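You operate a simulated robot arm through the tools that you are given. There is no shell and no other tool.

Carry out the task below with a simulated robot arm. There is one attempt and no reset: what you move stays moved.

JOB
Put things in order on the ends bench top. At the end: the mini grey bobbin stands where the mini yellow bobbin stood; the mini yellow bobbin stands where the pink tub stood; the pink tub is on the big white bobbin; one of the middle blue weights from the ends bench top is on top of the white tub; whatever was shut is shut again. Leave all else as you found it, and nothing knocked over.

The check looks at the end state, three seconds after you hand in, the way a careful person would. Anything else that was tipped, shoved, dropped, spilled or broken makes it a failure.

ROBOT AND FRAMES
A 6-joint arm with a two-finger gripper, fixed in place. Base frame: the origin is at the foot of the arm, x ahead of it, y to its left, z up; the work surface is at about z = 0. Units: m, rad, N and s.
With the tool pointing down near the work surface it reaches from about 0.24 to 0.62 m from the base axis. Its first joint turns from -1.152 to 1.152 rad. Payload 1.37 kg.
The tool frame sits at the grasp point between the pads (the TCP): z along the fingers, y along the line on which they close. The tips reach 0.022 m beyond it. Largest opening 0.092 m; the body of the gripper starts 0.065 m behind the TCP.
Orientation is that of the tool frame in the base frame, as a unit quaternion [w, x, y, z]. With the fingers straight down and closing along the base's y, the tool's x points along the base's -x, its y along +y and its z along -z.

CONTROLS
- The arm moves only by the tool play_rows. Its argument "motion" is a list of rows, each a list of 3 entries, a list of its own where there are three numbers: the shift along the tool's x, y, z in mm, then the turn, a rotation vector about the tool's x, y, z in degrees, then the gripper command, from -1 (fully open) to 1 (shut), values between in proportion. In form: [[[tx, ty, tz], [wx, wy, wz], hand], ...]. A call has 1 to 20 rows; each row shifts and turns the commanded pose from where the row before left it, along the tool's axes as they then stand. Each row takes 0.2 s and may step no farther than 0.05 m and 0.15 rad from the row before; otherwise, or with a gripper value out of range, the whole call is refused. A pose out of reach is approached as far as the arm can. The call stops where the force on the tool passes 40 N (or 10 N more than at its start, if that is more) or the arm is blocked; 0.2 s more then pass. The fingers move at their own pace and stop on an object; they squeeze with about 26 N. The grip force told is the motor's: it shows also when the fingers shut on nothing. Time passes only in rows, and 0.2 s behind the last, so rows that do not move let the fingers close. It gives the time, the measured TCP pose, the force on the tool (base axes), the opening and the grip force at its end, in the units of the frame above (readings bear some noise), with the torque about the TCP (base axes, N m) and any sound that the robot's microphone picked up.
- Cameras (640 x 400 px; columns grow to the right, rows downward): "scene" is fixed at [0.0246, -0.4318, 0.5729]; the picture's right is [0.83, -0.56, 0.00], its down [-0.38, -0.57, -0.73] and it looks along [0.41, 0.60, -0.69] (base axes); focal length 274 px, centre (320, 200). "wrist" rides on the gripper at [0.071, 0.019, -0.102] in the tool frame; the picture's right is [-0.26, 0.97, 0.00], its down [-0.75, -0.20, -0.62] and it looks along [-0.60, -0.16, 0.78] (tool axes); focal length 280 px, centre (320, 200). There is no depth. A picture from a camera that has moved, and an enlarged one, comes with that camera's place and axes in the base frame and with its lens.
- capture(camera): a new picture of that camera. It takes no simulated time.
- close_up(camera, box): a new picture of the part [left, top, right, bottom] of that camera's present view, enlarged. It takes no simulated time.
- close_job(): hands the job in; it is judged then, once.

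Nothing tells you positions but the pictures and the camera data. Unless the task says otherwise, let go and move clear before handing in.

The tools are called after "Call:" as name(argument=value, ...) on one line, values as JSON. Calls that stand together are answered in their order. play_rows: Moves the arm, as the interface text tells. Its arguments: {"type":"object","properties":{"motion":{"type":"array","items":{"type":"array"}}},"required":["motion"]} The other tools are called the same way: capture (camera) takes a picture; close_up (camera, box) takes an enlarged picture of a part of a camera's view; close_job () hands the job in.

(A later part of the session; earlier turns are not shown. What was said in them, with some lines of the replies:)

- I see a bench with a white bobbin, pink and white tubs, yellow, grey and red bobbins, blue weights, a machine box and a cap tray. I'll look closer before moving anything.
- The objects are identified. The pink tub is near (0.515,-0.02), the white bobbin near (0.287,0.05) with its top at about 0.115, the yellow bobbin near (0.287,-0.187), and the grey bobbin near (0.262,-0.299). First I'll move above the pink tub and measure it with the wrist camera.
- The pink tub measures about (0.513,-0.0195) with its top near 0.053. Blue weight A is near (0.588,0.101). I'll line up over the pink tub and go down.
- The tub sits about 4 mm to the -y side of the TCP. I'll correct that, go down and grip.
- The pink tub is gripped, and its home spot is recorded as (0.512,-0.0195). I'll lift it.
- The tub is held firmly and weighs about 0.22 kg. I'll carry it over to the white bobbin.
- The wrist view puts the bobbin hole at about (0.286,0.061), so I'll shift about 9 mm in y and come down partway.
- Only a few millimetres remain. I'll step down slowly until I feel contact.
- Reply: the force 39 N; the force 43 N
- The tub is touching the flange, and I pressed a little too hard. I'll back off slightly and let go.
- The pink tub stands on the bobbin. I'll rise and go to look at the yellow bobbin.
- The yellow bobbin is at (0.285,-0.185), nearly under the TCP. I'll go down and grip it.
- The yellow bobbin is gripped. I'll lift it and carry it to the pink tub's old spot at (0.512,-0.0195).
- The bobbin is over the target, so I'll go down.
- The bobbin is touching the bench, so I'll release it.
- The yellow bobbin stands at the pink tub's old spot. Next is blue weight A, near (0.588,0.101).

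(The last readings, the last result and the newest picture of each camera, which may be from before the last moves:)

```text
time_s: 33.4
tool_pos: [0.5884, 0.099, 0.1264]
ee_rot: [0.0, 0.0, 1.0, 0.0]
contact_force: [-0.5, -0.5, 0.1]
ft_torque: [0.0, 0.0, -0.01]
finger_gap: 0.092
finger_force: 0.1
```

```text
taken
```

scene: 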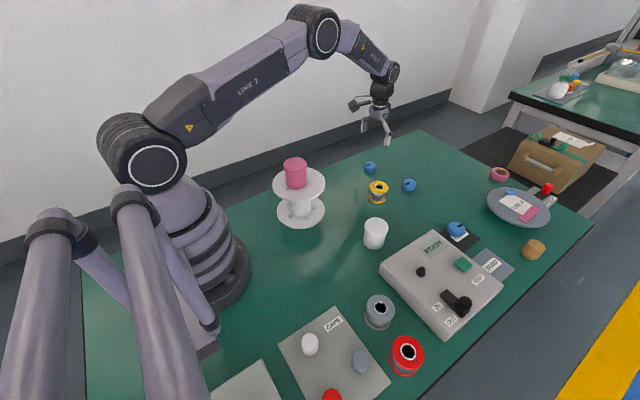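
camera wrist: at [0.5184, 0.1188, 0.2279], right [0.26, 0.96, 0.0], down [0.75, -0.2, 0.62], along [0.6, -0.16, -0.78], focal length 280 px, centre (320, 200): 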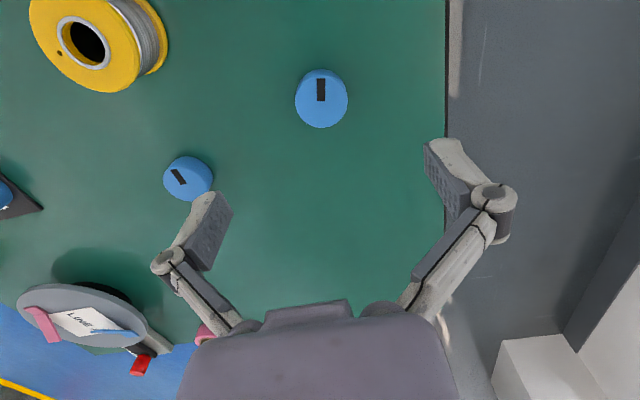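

Call:
close_up(camera="wrist", box=[260, 50, 380, 140])

Call:
close_up(camera="wrist", box=[0, 130, 240, 220])

```text
4.44 times, centred on (320, 95) of wrist
camera zoom: at [0.5184, 0.1188, 0.2279], right [0.26, 0.96, 0.0], down [0.75, -0.2, 0.62], along [0.6, -0.16, -0.78], focal length 1246 px, centre (320, 667)
```

zoom: 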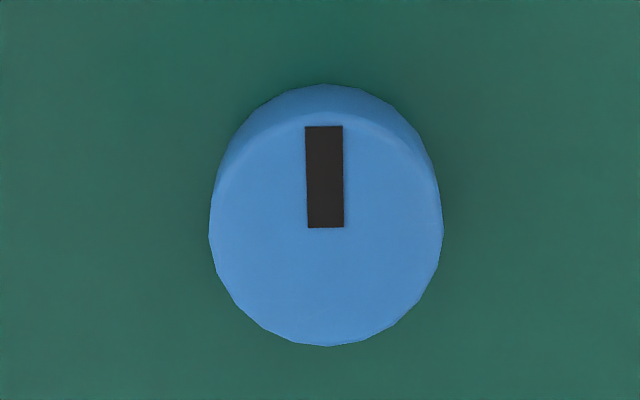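

```text
2.67 times, centred on (120, 175) of wrist
camera zoom: at [0.5184, 0.1188, 0.2279], right [0.26, 0.96, 0.0], down [0.75, -0.2, 0.62], along [0.6, -0.16, -0.78], focal length 748 px, centre (853, 267)
```

zoom: 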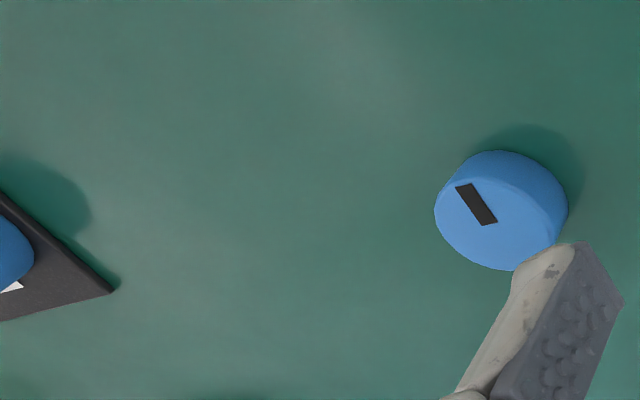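

Call:
play_rows(motion=[[[0, 2, 30], [0, 0, 0], -1], [[0, 0, 30], [0, 0, 0], -1], [[0, 0, 22], [0, 0, 0], -1], [[0, 0, 14], [0, 0, 0], -1], [[0, 0, 0], [0, 0, 0], -1]])

Call:
capture(camera="wrist")

```text
time_s: 34.6
tool_pos: [0.59, 0.1024, 0.0318]
ee_rot: [0.0, 0.0, 1.0, 0.0]
contact_force: [-0.2, -0.2, -0.6]
ft_torque: [0.01, -0.03, 0.01]
finger_gap: 0.0919
finger_force: 0.1
```

```text
taken
camera wrist: at [0.5195, 0.1215, 0.1332], right [0.26, 0.97, 0.0], down [0.75, -0.2, 0.63], along [0.6, -0.16, -0.78], focal length 280 px, centre (320, 200)
```

wrist: 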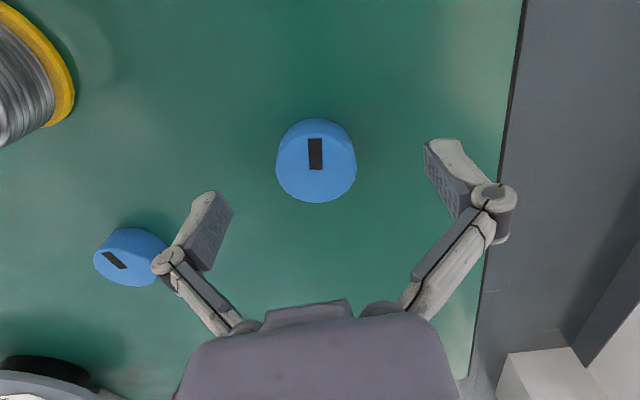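

Call:
play_rows(motion=[[[3, -1.5, 3], [0, 0, 0], -1], [[0, 0, 0], [0, 0, 0], -0.3], [[0, 0, 0], [0, 0, 0], 0.2], [[0, 0, 0], [0, 0, 0], 0.6], [[0, 0, 0], [0, 0, 0], 1], [[0, 0, 0], [0, 0, 0], 1], [[0, 0, 0], [0, 0, 0], 1]])

Call:
capture(camera="wrist")

Call:
close_up(camera="scene", box=[330, 120, 430, 200])

```text
time_s: 36.2
tool_pos: [0.587, 0.1018, 0.0293]
ee_rot: [0.0, 0.001, 1.0, -0.001]
contact_force: [-0.3, -4.5, 3.3]
ft_torque: [-0.1, 0.02, -0.01]
finger_gap: 0.0392
finger_force: 25.9
```

```text
taken
camera wrist: at [0.5166, 0.1205, 0.1302], right [0.26, 0.96, 0.0], down [0.75, -0.2, 0.63], along [0.6, -0.16, -0.78], focal length 280 px, centre (320, 200)
```

wrist: 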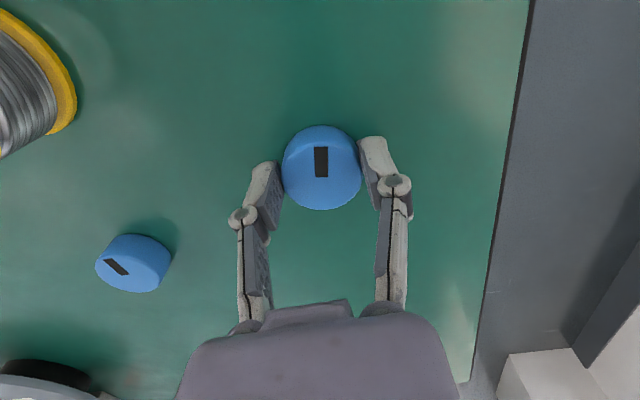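

```text
5.00 times, centred on (380, 160) of scene
camera zoom: at [0.0246, -0.4318, 0.5729], right [0.83, -0.56, 0.0], down [-0.38, -0.57, -0.73], along [0.41, 0.6, -0.69], focal length 1370 px, centre (20, 400)
```

zoom: 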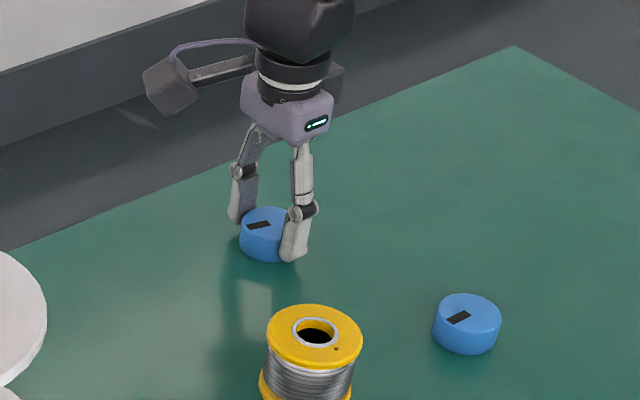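

The weight is gripped. I'll lift it and carry it toward the white tub, then stop a little short to measure.

Call:
play_rows(motion=[[[0, 0, -10], [0, 0, 0], 1], [[0, 0, -25], [0, 0, 0], 1], [[0, 0, -40], [0, 0, 0], 1], [[0, 0, -45], [0, 0, 0], 1], [[0, 0, -15], [0, 0, 0], 1], [[10, -12, 0], [0, 0, 0], 1], [[20, -25, 0], [0, 0, 0], 1], [[20, -25, 0], [0, 0, 0], 1], [[20, -25, 0], [0, 0, 0], 1], [[20, -25, 0], [0, 0, 0], 1], [[20, -25, 0], [0, 0, 0], 1], [[20, -25, 0], [0, 0, 0], 1], [[20, -25, 0], [0, 0, 0], 1], [[20, -25, 0], [0, 0, 0], 1], [[15, -19, 0], [0, 0, 0], 1], [[10, -10, 0], [0, 0, 0], 1], [[0, 0, 0], [0, 0, 0], 1], [[0, 0, 0], [0, 0, 0], 1]])

Call:
capture(camera="wrist")

Call:
close_up(camera="scene", box=[310, 130, 450, 270])

```text
time_s: 40.0
tool_pos: [0.3895, -0.14, 0.1618]
ee_rot: [0.0, 0.0, 1.0, 0.0]
contact_force: [0.1, -0.6, -1.2]
ft_torque: [-0.02, 0.01, 0.04]
finger_gap: 0.0396
finger_force: 25.8
```

```text
taken
camera wrist: at [0.3196, -0.1201, 0.2633], right [0.26, 0.97, 0.0], down [0.75, -0.2, 0.63], along [0.6, -0.16, -0.78], focal length 280 px, centre (320, 200)
```

wrist: 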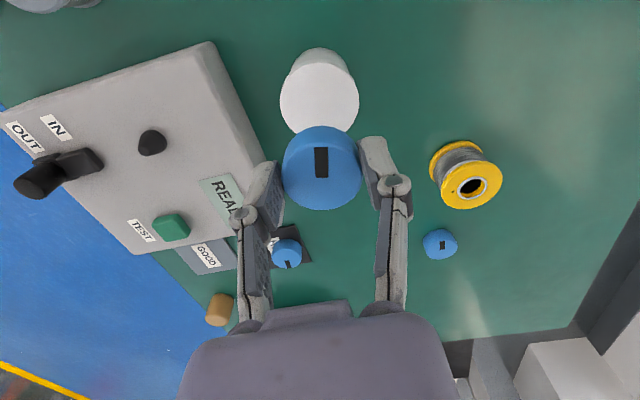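

```text
2.86 times, centred on (380, 200) of scene
camera zoom: at [0.0246, -0.4319, 0.5729], right [0.83, -0.56, 0.0], down [-0.38, -0.57, -0.73], along [0.41, 0.6, -0.69], focal length 783 px, centre (149, 200)
```

zoom: 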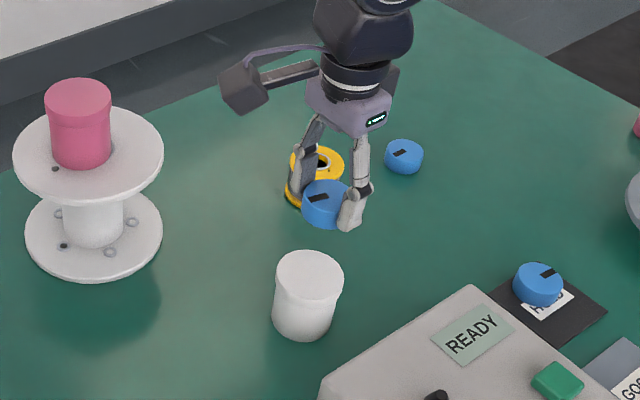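

The tub is directly below at about (0.388,-0.139), so I'll descend carefully.

Call:
play_rows(motion=[[[0, 0, 20], [0, 0, 0], 1], [[0, 0, 25], [0, 0, 0], 1], [[0, 0, 15], [0, 0, 0], 1], [[0, 0, 5], [0, 0, 0], 1], [[0, 0, 0], [0, 0, 0], 1]])

Call:
close_up(camera="scene", box=[330, 190, 420, 260])

Call:
capture(camera="wrist")

```text
time_s: 41.2
tool_pos: [0.3891, -0.1391, 0.0982]
ee_rot: [0.0, 0.0, 1.0, 0.0]
contact_force: [-0.3, 0.0, -2.3]
ft_torque: [-0.04, 0.01, -0.01]
finger_gap: 0.0391
finger_force: 26.2
```

```text
5.71 times, centred on (375, 225) of scene
camera zoom: at [0.0246, -0.4318, 0.5729], right [0.83, -0.56, 0.0], down [-0.38, -0.57, -0.73], along [0.41, 0.6, -0.69], focal length 1566 px, centre (6, 57)
```

zoom: 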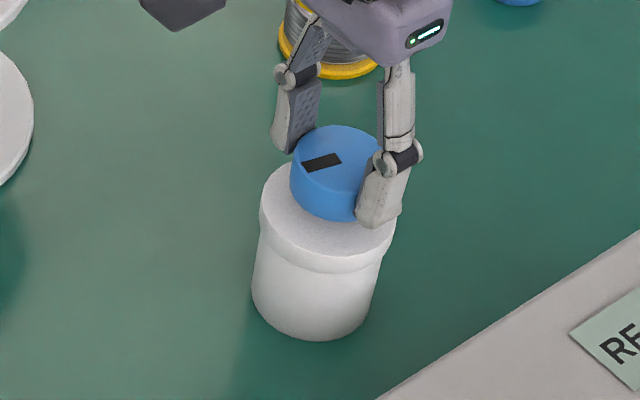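

```text
taken
camera wrist: at [0.3192, -0.1197, 0.1998], right [0.26, 0.97, 0.0], down [0.75, -0.2, 0.62], along [0.6, -0.16, -0.78], focal length 280 px, centre (320, 200)
```

wrist: 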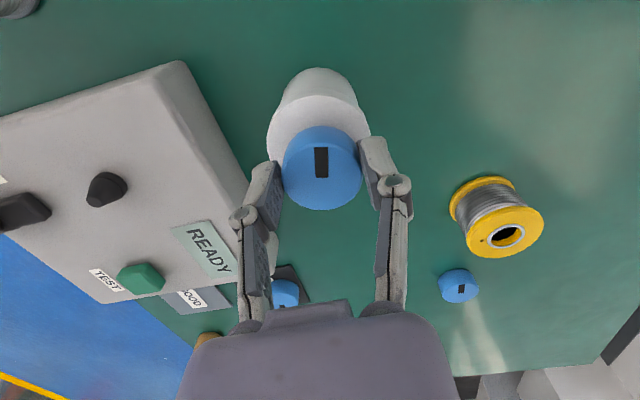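

Call:
play_rows(motion=[[[0, -2, 3], [0, 0, 0], 1], [[0, 0, 3], [0, 0, 0], 1], [[0, 0, 0], [0, 0, 0], 1]])

Call:
close_up(camera="scene", box=[330, 190, 420, 260])

```text
time_s: 42.0
tool_pos: [0.3897, -0.1416, 0.0933]
ee_rot: [-0.001, 0.0, 1.0, 0.0]
contact_force: [0.5, 0.8, -1.6]
ft_torque: [0.01, 0.01, -0.02]
finger_gap: 0.0396
finger_force: 25.7
```

```text
5.71 times, centred on (375, 225) of scene
camera zoom: at [0.0246, -0.4318, 0.5729], right [0.83, -0.56, 0.0], down [-0.38, -0.57, -0.73], along [0.41, 0.6, -0.69], focal length 1566 px, centre (6, 57)
```

zoom: 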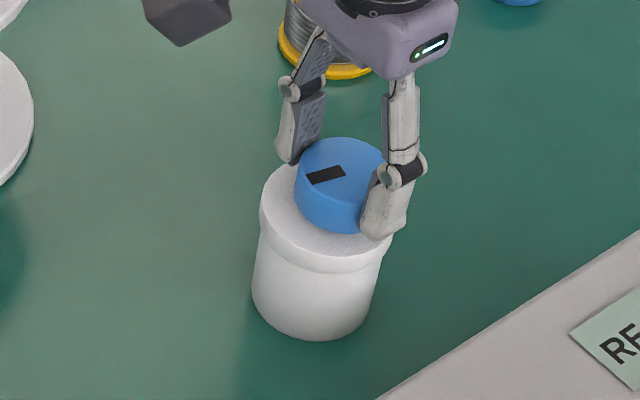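

Call:
play_rows(motion=[[[2, 1, 1], [0, 0, 0], 1], [[0, 0, 0], [0, 0, 0], 1]])

```text
time_s: 42.6
tool_pos: [0.3895, -0.1403, 0.0921]
ee_rot: [0.0, 0.0, 1.0, 0.0]
contact_force: [0.6, 0.4, -2.3]
ft_torque: [0.0, -0.01, 0.01]
finger_gap: 0.039
finger_force: 26.0
```

Call:
play_rows(motion=[[[0, 0, 1], [0, 0, 0], 1], [[0, 0, 0], [0, 0, 0], 1]])

```text
time_s: 43.2
tool_pos: [0.3886, -0.1414, 0.0903]
ee_rot: [0.0, 0.0, 1.0, -0.001]
contact_force: [-1.3, -0.1, 2.7]
ft_torque: [-0.04, 0.02, -0.02]
finger_gap: 0.0395
finger_force: 26.4
```

Call:
play_rows(motion=[[[0, 0, 0.3], [0, 0, 0], 1], [[0, 0, 0], [0, 0, 0], 1]])

Call:
close_up(camera="scene", box=[330, 190, 420, 260])

Call:
capture(camera="wrist")

```text
time_s: 43.8
tool_pos: [0.3875, -0.1413, 0.0917]
ee_rot: [0.0, 0.0, 1.0, 0.0]
contact_force: [-4.9, -2.6, 17.0]
ft_torque: [-0.08, 0.23, -0.01]
finger_gap: 0.0391
finger_force: 26.2
```

```text
5.71 times, centred on (375, 225) of scene
camera zoom: at [0.0245, -0.4318, 0.573], right [0.83, -0.56, 0.0], down [-0.38, -0.57, -0.73], along [0.41, 0.6, -0.69], focal length 1566 px, centre (6, 57)
```

zoom: 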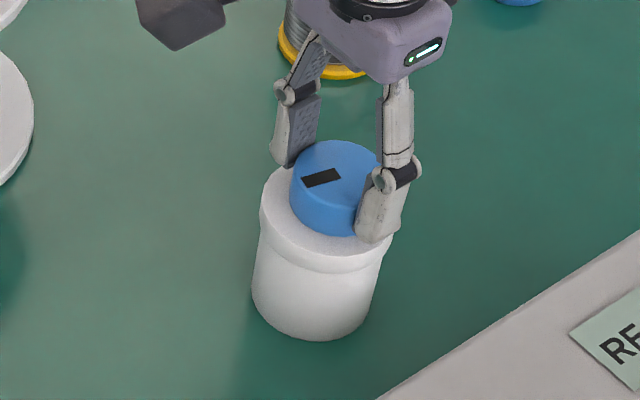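

```text
taken
camera wrist: at [0.3188, -0.1213, 0.1921], right [0.26, 0.96, 0.0], down [0.75, -0.2, 0.63], along [0.6, -0.16, -0.78], focal length 280 px, centre (320, 200)
```

wrist: 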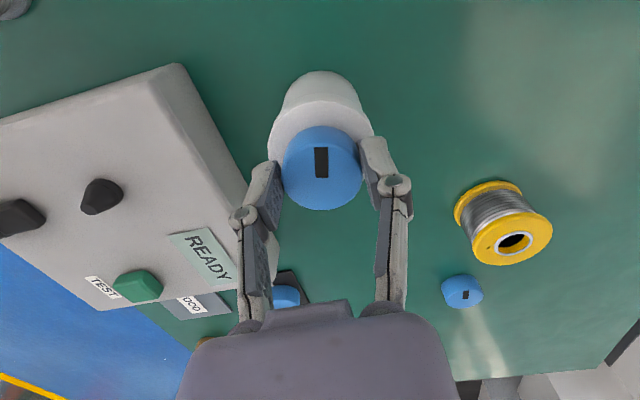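

The weight is seated on the lid, so I'll relax and release.

Call:
play_rows(motion=[[[0, 0, -0.5], [0, 0, 0], 1], [[0, 0, 0], [0, 0, 0], 0.5], [[0, 0, 0], [0, 0, 0], 0.1], [[0, 0, 0], [0, 0, 0], -0.2], [[0, 0, 0], [0, 0, 0], -0.5], [[0, 0, 0], [0, 0, 0], -0.5]])

Call:
close_up(camera="scene", box=[330, 190, 420, 260])

Call:
capture(camera="wrist")

```text
time_s: 45.2
tool_pos: [0.3884, -0.1409, 0.0901]
ee_rot: [0.0, 0.0, 1.0, 0.0]
contact_force: [-0.8, 0.2, -0.9]
ft_torque: [0.0, -0.02, 0.01]
finger_gap: 0.0688
finger_force: 0.0
```

```text
5.71 times, centred on (375, 225) of scene
camera zoom: at [0.0246, -0.4318, 0.5729], right [0.83, -0.56, 0.0], down [-0.38, -0.57, -0.73], along [0.41, 0.6, -0.69], focal length 1566 px, centre (6, 57)
```

zoom: 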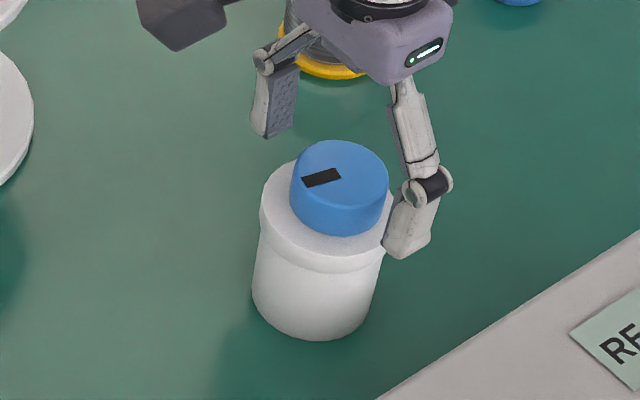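

```text
taken
camera wrist: at [0.3188, -0.1218, 0.192], right [0.26, 0.97, 0.0], down [0.75, -0.2, 0.63], along [0.6, -0.16, -0.78], focal length 280 px, centre (320, 200)
```

wrist: 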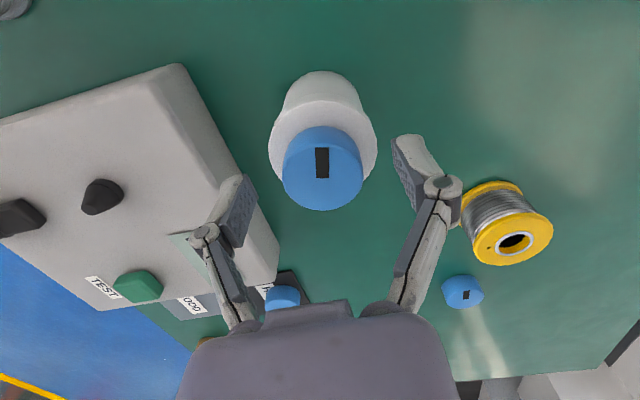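

The blue weight sits on the white tub. I'll rise, move over the grey bobbin and turn the gripper 90° so the fingers close along x, clear of the red bobbin.

Call:
play_rows(motion=[[[0, 0, -15], [0, 0, 0], -0.5], [[0, 0, -40], [0, 0, 0], -0.6], [[0, 0, -40], [0, 0, 0], -0.7], [[25, -30, 0], [0, 0, 0], -0.7], [[25, -30, 0], [0, 0, 0], -0.7], [[25, -30, 0], [0, 0, 0], -0.7], [[25, -30, 0], [0, 0, 0], -0.7], [[25, -33, 0], [0, 0, 0], -0.7], [[0, 0, 0], [0, 0, 8.2], -0.7], [[0, 0, 0], [0, 0, 8.2], -0.7], [[0, 0, 0], [0, 0, 8.2], -0.7], [[0, 0, 0], [0, 0, 8.2], -0.7], [[0, 0, 0], [0, 0, 8.2], -0.7], [[0, 0, 0], [0, 0, 8.2], -0.7], [[0, 0, 0], [0, 0, 8.2], -0.7], [[0, 0, 0], [0, 0, 8.2], -0.7], [[0, 0, 0], [0, 0, 8.2], -0.7], [[0, 0, 0], [0, 0, 8.2], -0.7], [[0, 0, 0], [0, 0, 8], -0.7]])

Call:
play_rows(motion=[[[0, 0, 0], [0, 0, 0], -0.7], [[0, 0, 0], [0, 0, 0], -0.7]])

Call:
capture(camera="wrist")

Call:
capture(camera="scene")

```text
time_s: 49.2
tool_pos: [0.2637, -0.2945, 0.1859]
ee_rot: [0.0, 0.708, 0.706, 0.0]
contact_force: [-1.0, 0.3, -0.9]
ft_torque: [0.0, 0.01, 0.01]
finger_gap: 0.078
finger_force: 0.1
```

```text
time_s: 49.8
tool_pos: [0.2629, -0.294, 0.1866]
ee_rot: [0.0, 0.707, 0.707, 0.0]
contact_force: [0.1, -0.2, -0.6]
ft_torque: [-0.04, 0.01, -0.03]
finger_gap: 0.0781
finger_force: 0.1
```

```text
taken
camera wrist: at [0.2834, -0.2232, 0.287], right [0.96, -0.26, 0.0], down [-0.2, -0.75, 0.62], along [-0.16, -0.6, -0.78], focal length 280 px, centre (320, 200)
```

wrist: 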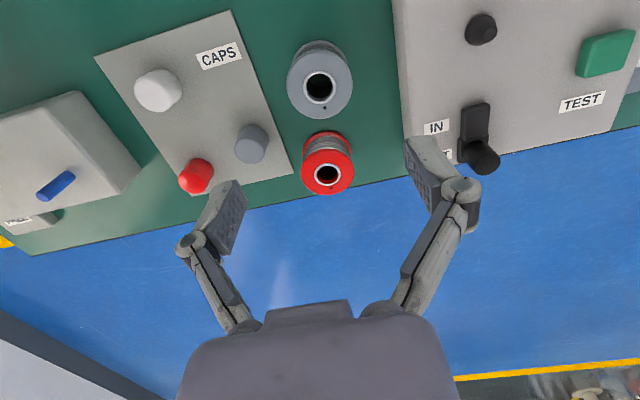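

```text
taken
```

scene: 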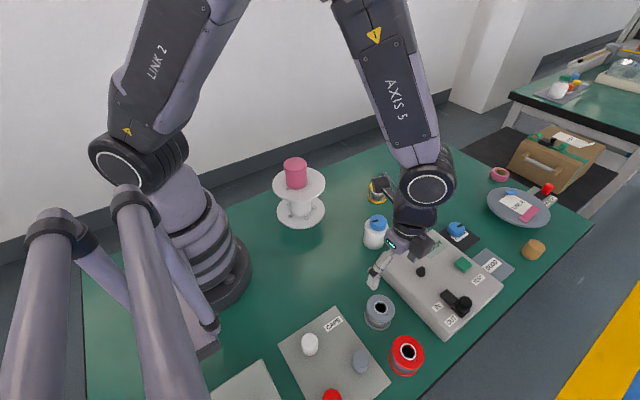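

Call:
close_up(camera="wrist", box=[240, 20, 400, 140])

Call:
close_up(camera="scene", box=[320, 180, 480, 340])

```text
3.33 times, centred on (320, 80) of wrist
camera zoom: at [0.2834, -0.2232, 0.287], right [0.96, -0.26, 0.0], down [-0.2, -0.75, 0.62], along [-0.16, -0.6, -0.78], focal length 935 px, centre (320, 600)
```

zoom: 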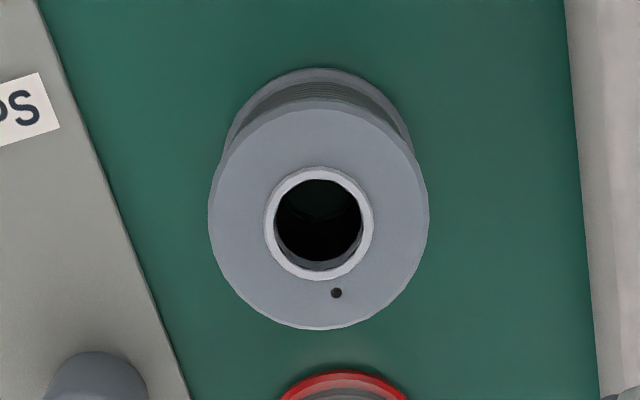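

```text
2.50 times, centred on (400, 260) of scene
camera zoom: at [0.0246, -0.4318, 0.5729], right [0.83, -0.56, 0.0], down [-0.38, -0.57, -0.73], along [0.41, 0.6, -0.69], focal length 685 px, centre (120, 50)
```

zoom: 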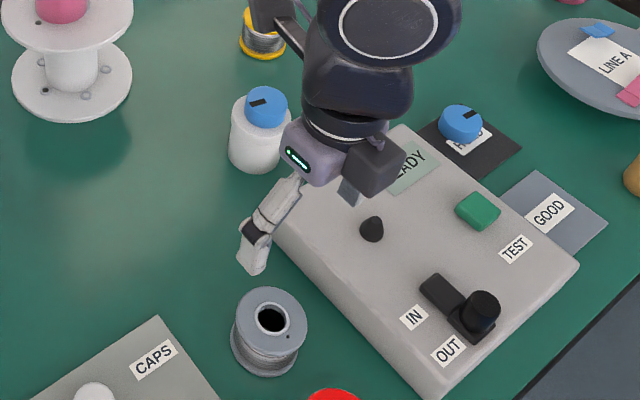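

The grey bobbin is at (0.264,-0.294), right under the TCP. I'll go down.

Call:
play_rows(motion=[[[0, 0, 40], [0, 0, 0], -0.7], [[0, 0, 40], [0, 0, 0], -0.7], [[0, 0, 30], [0, 0, 0], -0.7], [[0, 0, 0], [0, 0, 0], -0.7], [[0, 0, 0], [0, 0, 0], -0.7]])

Call:
capture(camera="wrist")

Call:
close_up(camera="scene", box=[320, 220, 460, 360])

```text
time_s: 51.0
tool_pos: [0.2634, -0.2958, 0.077]
ee_rot: [0.001, 0.707, 0.707, -0.001]
contact_force: [-0.6, 0.3, 0.4]
ft_torque: [0.0, 0.03, -0.02]
finger_gap: 0.0784
finger_force: 0.1
```

```text
taken
camera wrist: at [0.2832, -0.2248, 0.1772], right [0.97, -0.26, 0.0], down [-0.2, -0.75, 0.62], along [-0.16, -0.6, -0.78], focal length 280 px, centre (320, 200)
```

wrist: 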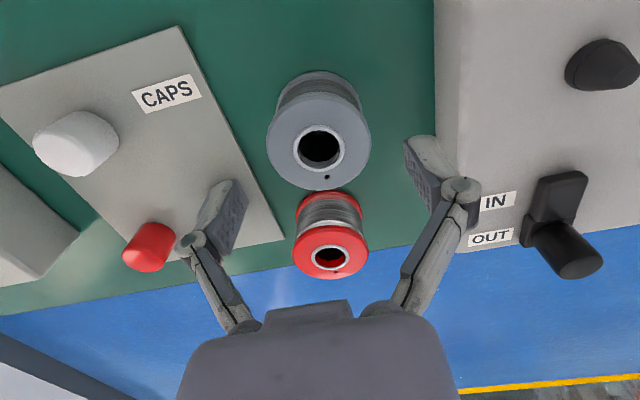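

```text
2.86 times, centred on (390, 290) of scene
camera zoom: at [0.0246, -0.4318, 0.5729], right [0.83, -0.56, 0.0], down [-0.38, -0.57, -0.73], along [0.41, 0.6, -0.69], focal length 783 px, centre (120, -57)
```

zoom: 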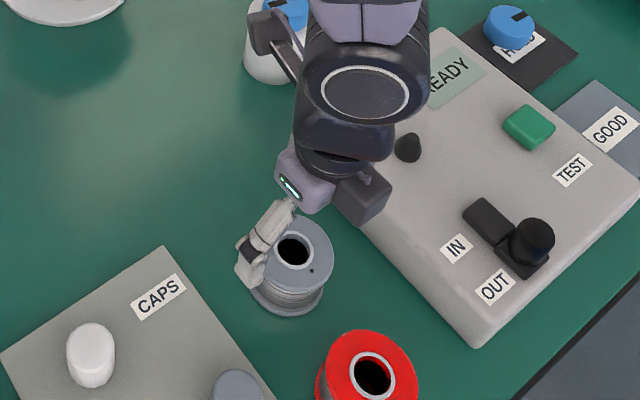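

Call:
play_rows(motion=[[[0, 0, 20], [0, 0, 0], -0.7], [[0, 0, 16], [0, 0, 0], -0.7], [[0, 0, 10], [0, 0, 0], -0.7], [[0, 0, 0], [0, 0, 0], -0.7]])

Call:
capture(camera="wrist")

```text
time_s: 52.0
tool_pos: [0.2642, -0.2961, 0.0303]
ee_rot: [0.0, 0.707, 0.707, 0.0]
contact_force: [-0.2, 0.1, 0.3]
ft_torque: [0.0, 0.02, -0.01]
finger_gap: 0.078
finger_force: 0.1
```

```text
taken
camera wrist: at [0.2846, -0.2243, 0.1319], right [0.97, -0.26, 0.0], down [-0.2, -0.75, 0.63], along [-0.16, -0.6, -0.78], focal length 280 px, centre (320, 200)
```

wrist: 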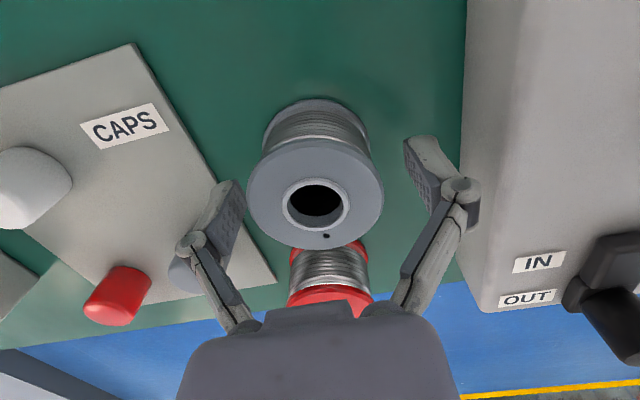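

Call:
play_rows(motion=[[[0, -1, 0], [0, 0, 0], -0.7], [[0, 0, 0], [0, 0, 0], 0.0], [[0, 0, 0], [0, 0, 0], 0.6], [[0, 0, 0], [0, 0, 0], 1], [[0, 0, 0], [0, 0, 0], 1], [[0, 0, 0], [0, 0, 0], 1]])

Call:
capture(camera="wrist")

```text
time_s: 53.4
tool_pos: [0.2632, -0.2952, 0.0307]
ee_rot: [0.0, 0.707, 0.707, 0.0]
contact_force: [-3.6, -0.5, 7.0]
ft_torque: [0.04, -0.03, -0.01]
finger_gap: 0.0541
finger_force: 26.2
```

```text
taken
camera wrist: at [0.2831, -0.2243, 0.1322], right [0.96, -0.26, 0.0], down [-0.2, -0.75, 0.62], along [-0.16, -0.6, -0.78], focal length 280 px, centre (320, 200)
```

wrist: 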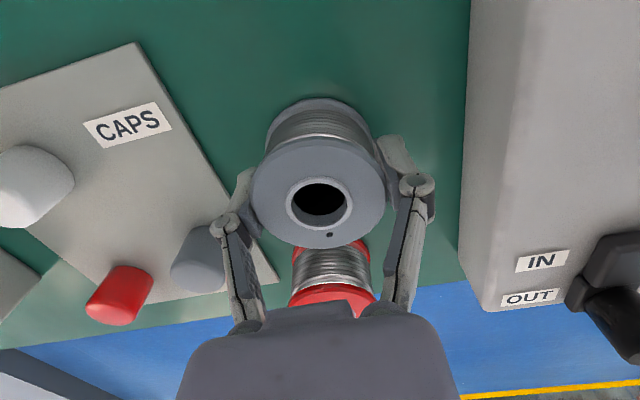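

The grey bobbin is gripped. I'll lift it and carry it to the yellow bobbin's old spot at (0.285,-0.185).

Call:
play_rows(motion=[[[0, 0, -10], [0, 0, 0], 1], [[0, 0, -25], [0, 0, 0], 1], [[0, 0, -35], [0, 0, 0], 1], [[0, 0, -30], [0, 0, 0], 1], [[0, 0, 0], [0, 0, 0], 1], [[15, 3, 0], [0, 0, 0], 1], [[30, 6, 0], [0, 0, 0], 1], [[30, 6, 0], [0, 0, 0], 1], [[25, 5, 0], [0, 0, 0], 1], [[10, 2, 0], [0, 0, 0], 1], [[0, 0, 0], [0, 0, 0], 1], [[0, 0, 0], [0, 0, 0], 1]])

Call:
close_up(camera="scene", box=[270, 180, 430, 340])

Call:
capture(camera="wrist")

```text
time_s: 56.0
tool_pos: [0.2845, -0.1823, 0.1322]
ee_rot: [0.0, 0.708, 0.707, 0.0]
contact_force: [0.2, -0.8, -1.3]
ft_torque: [0.01, -0.01, -0.01]
finger_gap: 0.0536
finger_force: 25.8
```

```text
2.50 times, centred on (350, 260) of scene
camera zoom: at [0.0246, -0.4318, 0.5729], right [0.83, -0.56, 0.0], down [-0.38, -0.57, -0.73], along [0.41, 0.6, -0.69], focal length 685 px, centre (245, 50)
```

zoom: 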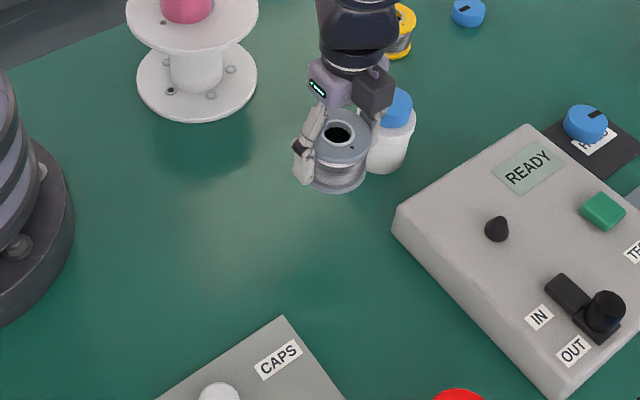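

```text
taken
camera wrist: at [0.304, -0.1111, 0.2328], right [0.97, -0.26, 0.0], down [-0.2, -0.75, 0.62], along [-0.16, -0.6, -0.78], focal length 280 px, centre (320, 200)
```

wrist: 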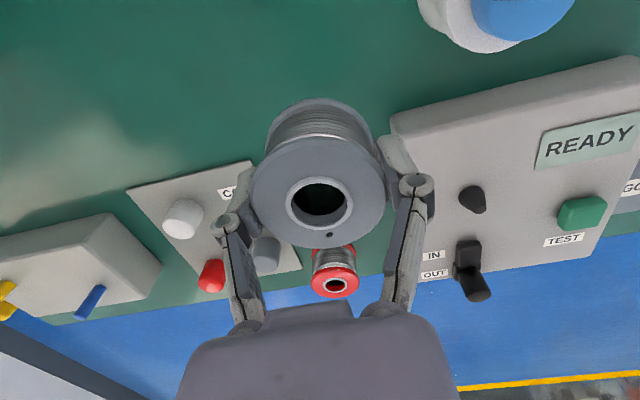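

Call:
play_rows(motion=[[[-2.5, 0, 20], [0, 0, 0], 1], [[0, 0, 30], [0, 0, 0], 1], [[0, 0, 25], [0, 0, 0], 1], [[0, 0, 14], [0, 0, 0], 1], [[0, 0, 6], [0, 0, 0], 1], [[0, 0, 0], [0, 0, 0], 1]])

Call:
close_up(camera="scene", box=[300, 200, 420, 320])

```text
time_s: 57.4
tool_pos: [0.2849, -0.1884, 0.0355]
ee_rot: [0.001, 0.707, 0.707, 0.001]
contact_force: [-0.2, -0.4, -1.7]
ft_torque: [-0.04, 0.0, -0.03]
finger_gap: 0.0536
finger_force: 26.3
```

```text
3.33 times, centred on (360, 260) of scene
camera zoom: at [0.0246, -0.4318, 0.5729], right [0.83, -0.56, 0.0], down [-0.38, -0.57, -0.73], along [0.41, 0.6, -0.69], focal length 913 px, centre (187, 0)
```

zoom: 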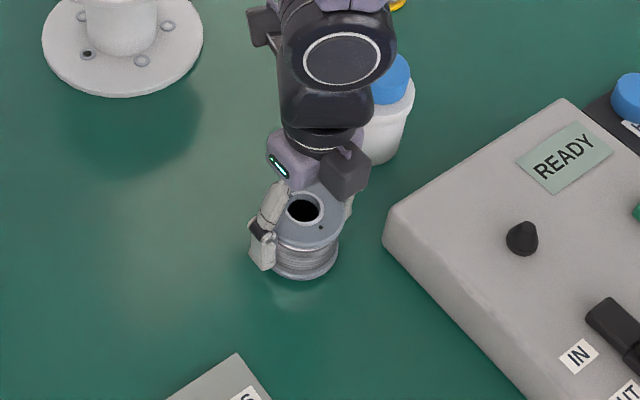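

Call:
play_rows(motion=[[[3.5, -1.5, 1], [0, 0, 0], 1], [[0, 0, 1.5], [0, 0, 0], 1], [[0, 0, 0], [0, 0, 0], 1]])

Call:
close_up(camera="scene", box=[300, 200, 420, 320])

```text
time_s: 58.2
tool_pos: [0.2826, -0.1845, 0.0329]
ee_rot: [0.0, 0.707, 0.707, -0.001]
contact_force: [-0.1, -0.2, -0.9]
ft_torque: [-0.02, 0.04, -0.01]
finger_gap: 0.0537
finger_force: 25.8
```

```text
3.33 times, centred on (360, 260) of scene
camera zoom: at [0.0246, -0.4318, 0.5729], right [0.83, -0.56, 0.0], down [-0.38, -0.57, -0.73], along [0.41, 0.6, -0.69], focal length 913 px, centre (187, 0)
```

zoom: 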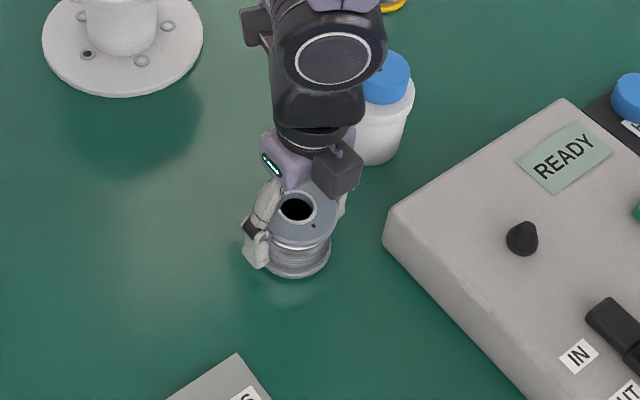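

Call:
play_rows(motion=[[[0, 1, 1], [0, 0, 0], 1], [[0, 0, 0], [0, 0, 0], 1]])

```text
time_s: 58.8
tool_pos: [0.2846, -0.1827, 0.0323]
ee_rot: [0.0, 0.707, 0.707, 0.0]
contact_force: [-0.6, -0.5, -1.7]
ft_torque: [0.0, 0.04, -0.01]
finger_gap: 0.054
finger_force: 26.1
```

Call:
play_rows(motion=[[[-1, 0, 1], [0, 0, 0], 1], [[0, 0, 0], [0, 0, 0], 1]])

```text
time_s: 59.4
tool_pos: [0.2839, -0.185, 0.0317]
ee_rot: [0.0, 0.707, 0.707, -0.001]
contact_force: [0.5, 2.8, 2.1]
ft_torque: [0.05, 0.04, -0.03]
finger_gap: 0.0538
finger_force: 25.6
```

Contact has just begun. I'll take one more half millimetre and then release.

Call:
play_rows(motion=[[[0, 0, 0.4], [0, 0, 0], 1], [[0, 0, 0], [0, 0, 0], 0.2], [[0, 0, 0], [0, 0, 0], -0.3], [[0, 0, 0], [0, 0, 0], -0.7], [[0, 0, 0], [0, 0, 0], -0.7], [[0, 0, 0], [0, 0, 0], -0.7]])

Call:
close_up(camera="scene", box=[300, 200, 420, 320])

Call:
capture(camera="wrist")

```text
time_s: 60.8
tool_pos: [0.2842, -0.1863, 0.0307]
ee_rot: [0.001, 0.707, 0.708, 0.0]
contact_force: [0.2, 0.1, 0.3]
ft_torque: [0.0, -0.02, -0.02]
finger_gap: 0.0784
finger_force: 0.1
```

```text
3.33 times, centred on (360, 260) of scene
camera zoom: at [0.0246, -0.4318, 0.5729], right [0.83, -0.56, 0.0], down [-0.38, -0.57, -0.73], along [0.41, 0.6, -0.69], focal length 913 px, centre (187, 0)
```

zoom: 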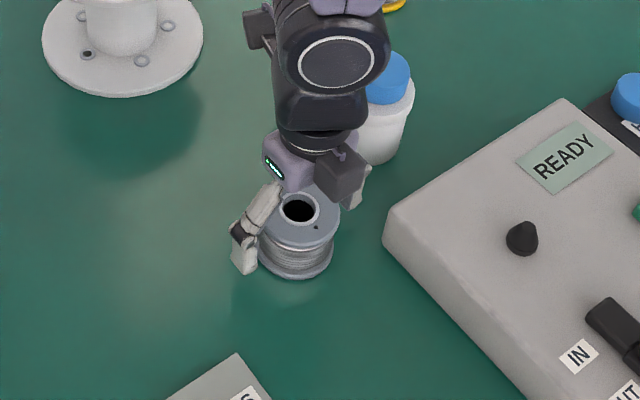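

```text
taken
camera wrist: at [0.3042, -0.114, 0.1317], right [0.97, -0.26, 0.0], down [-0.2, -0.75, 0.63], along [-0.16, -0.6, -0.78], focal length 280 px, centre (320, 200)
```

wrist: 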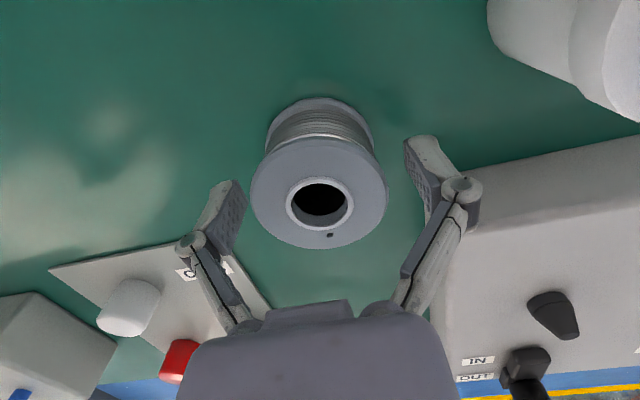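

The grey bobbin stands exactly where the yellow one was. I'll lift clear and inspect everything.

Call:
play_rows(motion=[[[0, 0, -15], [0, 0, 0], -0.7], [[0, 0, -40], [0, 0, 0], -0.7], [[0, 0, -45], [0, 0, 0], -0.7], [[0, 0, -45], [0, 0, 0], -0.7], [[0, 0, -45], [0, 0, 0], -0.7], [[0, 0, -45], [0, 0, 0], -0.7], [[0, 0, 0], [0, 0, -8.2], -1], [[0, 0, 0], [0, 0, -8.2], -1], [[0, 0, 0], [0, 0, -8.2], -1], [[0, 0, 0], [0, 0, -8.2], -1], [[0, 0, 0], [0, 0, -8.2], -1], [[0, 0, 0], [0, 0, -8.2], -1], [[0, 0, 0], [0, 0, -8.2], -1], [[0, 0, 0], [0, 0, -8.2], -1], [[0, 0, 0], [0, 0, -8.2], -1], [[0, 0, 0], [0, 0, -8.2], -1], [[0, 0, 0], [0, 0, -8], -1]])

Call:
play_rows(motion=[[[-25, 40, -10], [0, 0, 0], -1], [[-25, 40, -10], [0, 0, 0], -1], [[-25, 40, -10], [0, 0, 0], -1], [[-25, 40, -10], [0, 0, 0], -1], [[-25, 40, -5], [0, 0, 0], -1], [[0, 40, 0], [0, 0, 0], -1], [[0, 0, 0], [0, 0, 0], -1]])

Call:
capture(camera="scene")

Call:
capture(camera="wrist")

Call:
close_up(camera="scene", box=[240, 130, 440, 255])

Call:
close_up(camera="scene", box=[200, 240, 440, 400])

Call:
close_up(camera="scene", box=[380, 150, 580, 275])

```text
time_s: 64.4
tool_pos: [0.2842, -0.1858, 0.267]
ee_rot: [0.0, -0.002, 1.0, 0.0]
contact_force: [0.2, 0.1, -0.3]
ft_torque: [-0.01, 0.02, -0.02]
finger_gap: 0.092
finger_force: 0.1
```

```text
time_s: 66.0
tool_pos: [0.4105, 0.0548, 0.3097]
ee_rot: [0.0, 0.0, 1.0, 0.0]
contact_force: [-0.3, -0.6, 0.4]
ft_torque: [0.01, 0.01, -0.02]
finger_gap: 0.0918
finger_force: 0.0
```

```text
taken
```

scene: 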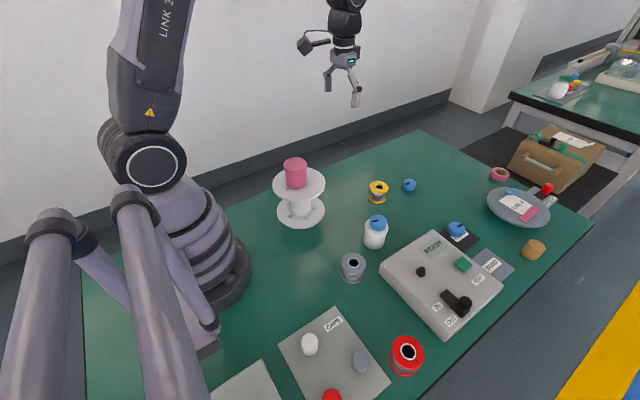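

```text
taken
camera wrist: at [0.3408, 0.0743, 0.4114], right [0.26, 0.96, 0.0], down [0.75, -0.2, 0.62], along [0.6, -0.16, -0.78], focal length 280 px, centre (320, 200)
```

wrist: 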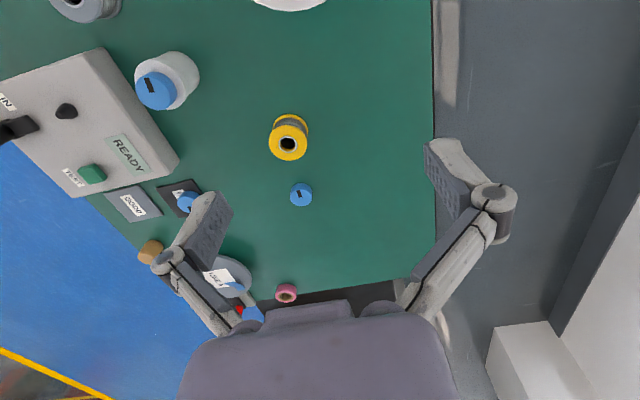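

```text
3.20 times, centred on (340, 192) of scene
camera zoom: at [0.0246, -0.4318, 0.5729], right [0.83, -0.56, 0.0], down [-0.38, -0.57, -0.73], along [0.41, 0.6, -0.69], focal length 877 px, centre (256, 224)
```

zoom: 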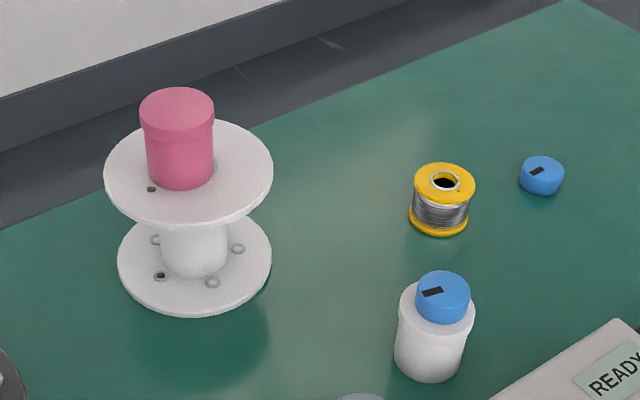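

```text
2.50 times, centred on (320, 320) of scene
camera zoom: at [0.0246, -0.4318, 0.5729], right [0.83, -0.56, 0.0], down [-0.38, -0.57, -0.73], along [0.41, 0.6, -0.69], focal length 685 px, centre (320, -100)
```

zoom: 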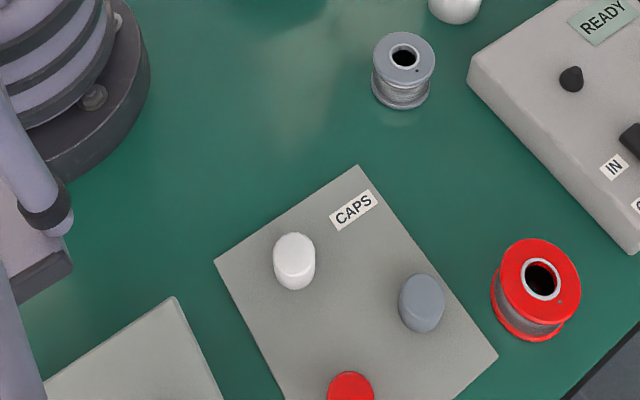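

```text
3.20 times, centred on (480, 212) of scene
camera zoom: at [0.0246, -0.4318, 0.5729], right [0.83, -0.56, 0.0], down [-0.38, -0.57, -0.73], along [0.41, 0.6, -0.69], focal length 877 px, centre (-192, 160)
```

zoom: 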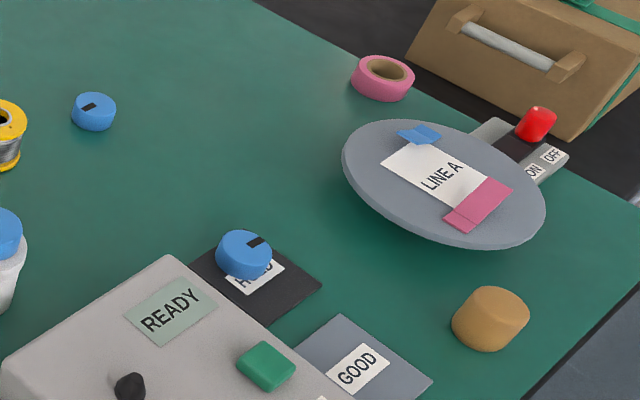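

All four placements look right: pink tub on the white bobbin, yellow bobbin at the tub's old spot, grey bobbin at yellow's old spot, blue weight on the white tub. Everything else looks unchanged and I opened nothing, so with the arm clear I'll hand in.

Call:
close_job()

```text
The job is handed in.
```

The job is handed in. I checked the final pictures first, and everything was where the task asked:

- **Grey bobbin:** the mini grey bobbin stands where the mini yellow one stood, within about a millimetre in the pictures.
- **Yellow bobbin:** the mini yellow bobbin stands where the pink tub stood, within a few millimetres.
- **Pink tub:** it stands upright on top of the big white bobbin. I pressed it down a little harder than needed (about 43 N) before letting go, and it shows no tilt or damage.
- **Blue weight:** one of the two loose blue weights is on top of the white tub, about 4 mm off centre but fully on the lid. I left the one on the HOLD card alone.

I opened nothing, so there was nothing to shut again. Nothing was knocked over, and the other objects in the pictures look unmoved. The arm was open and clear of everything at hand-in.
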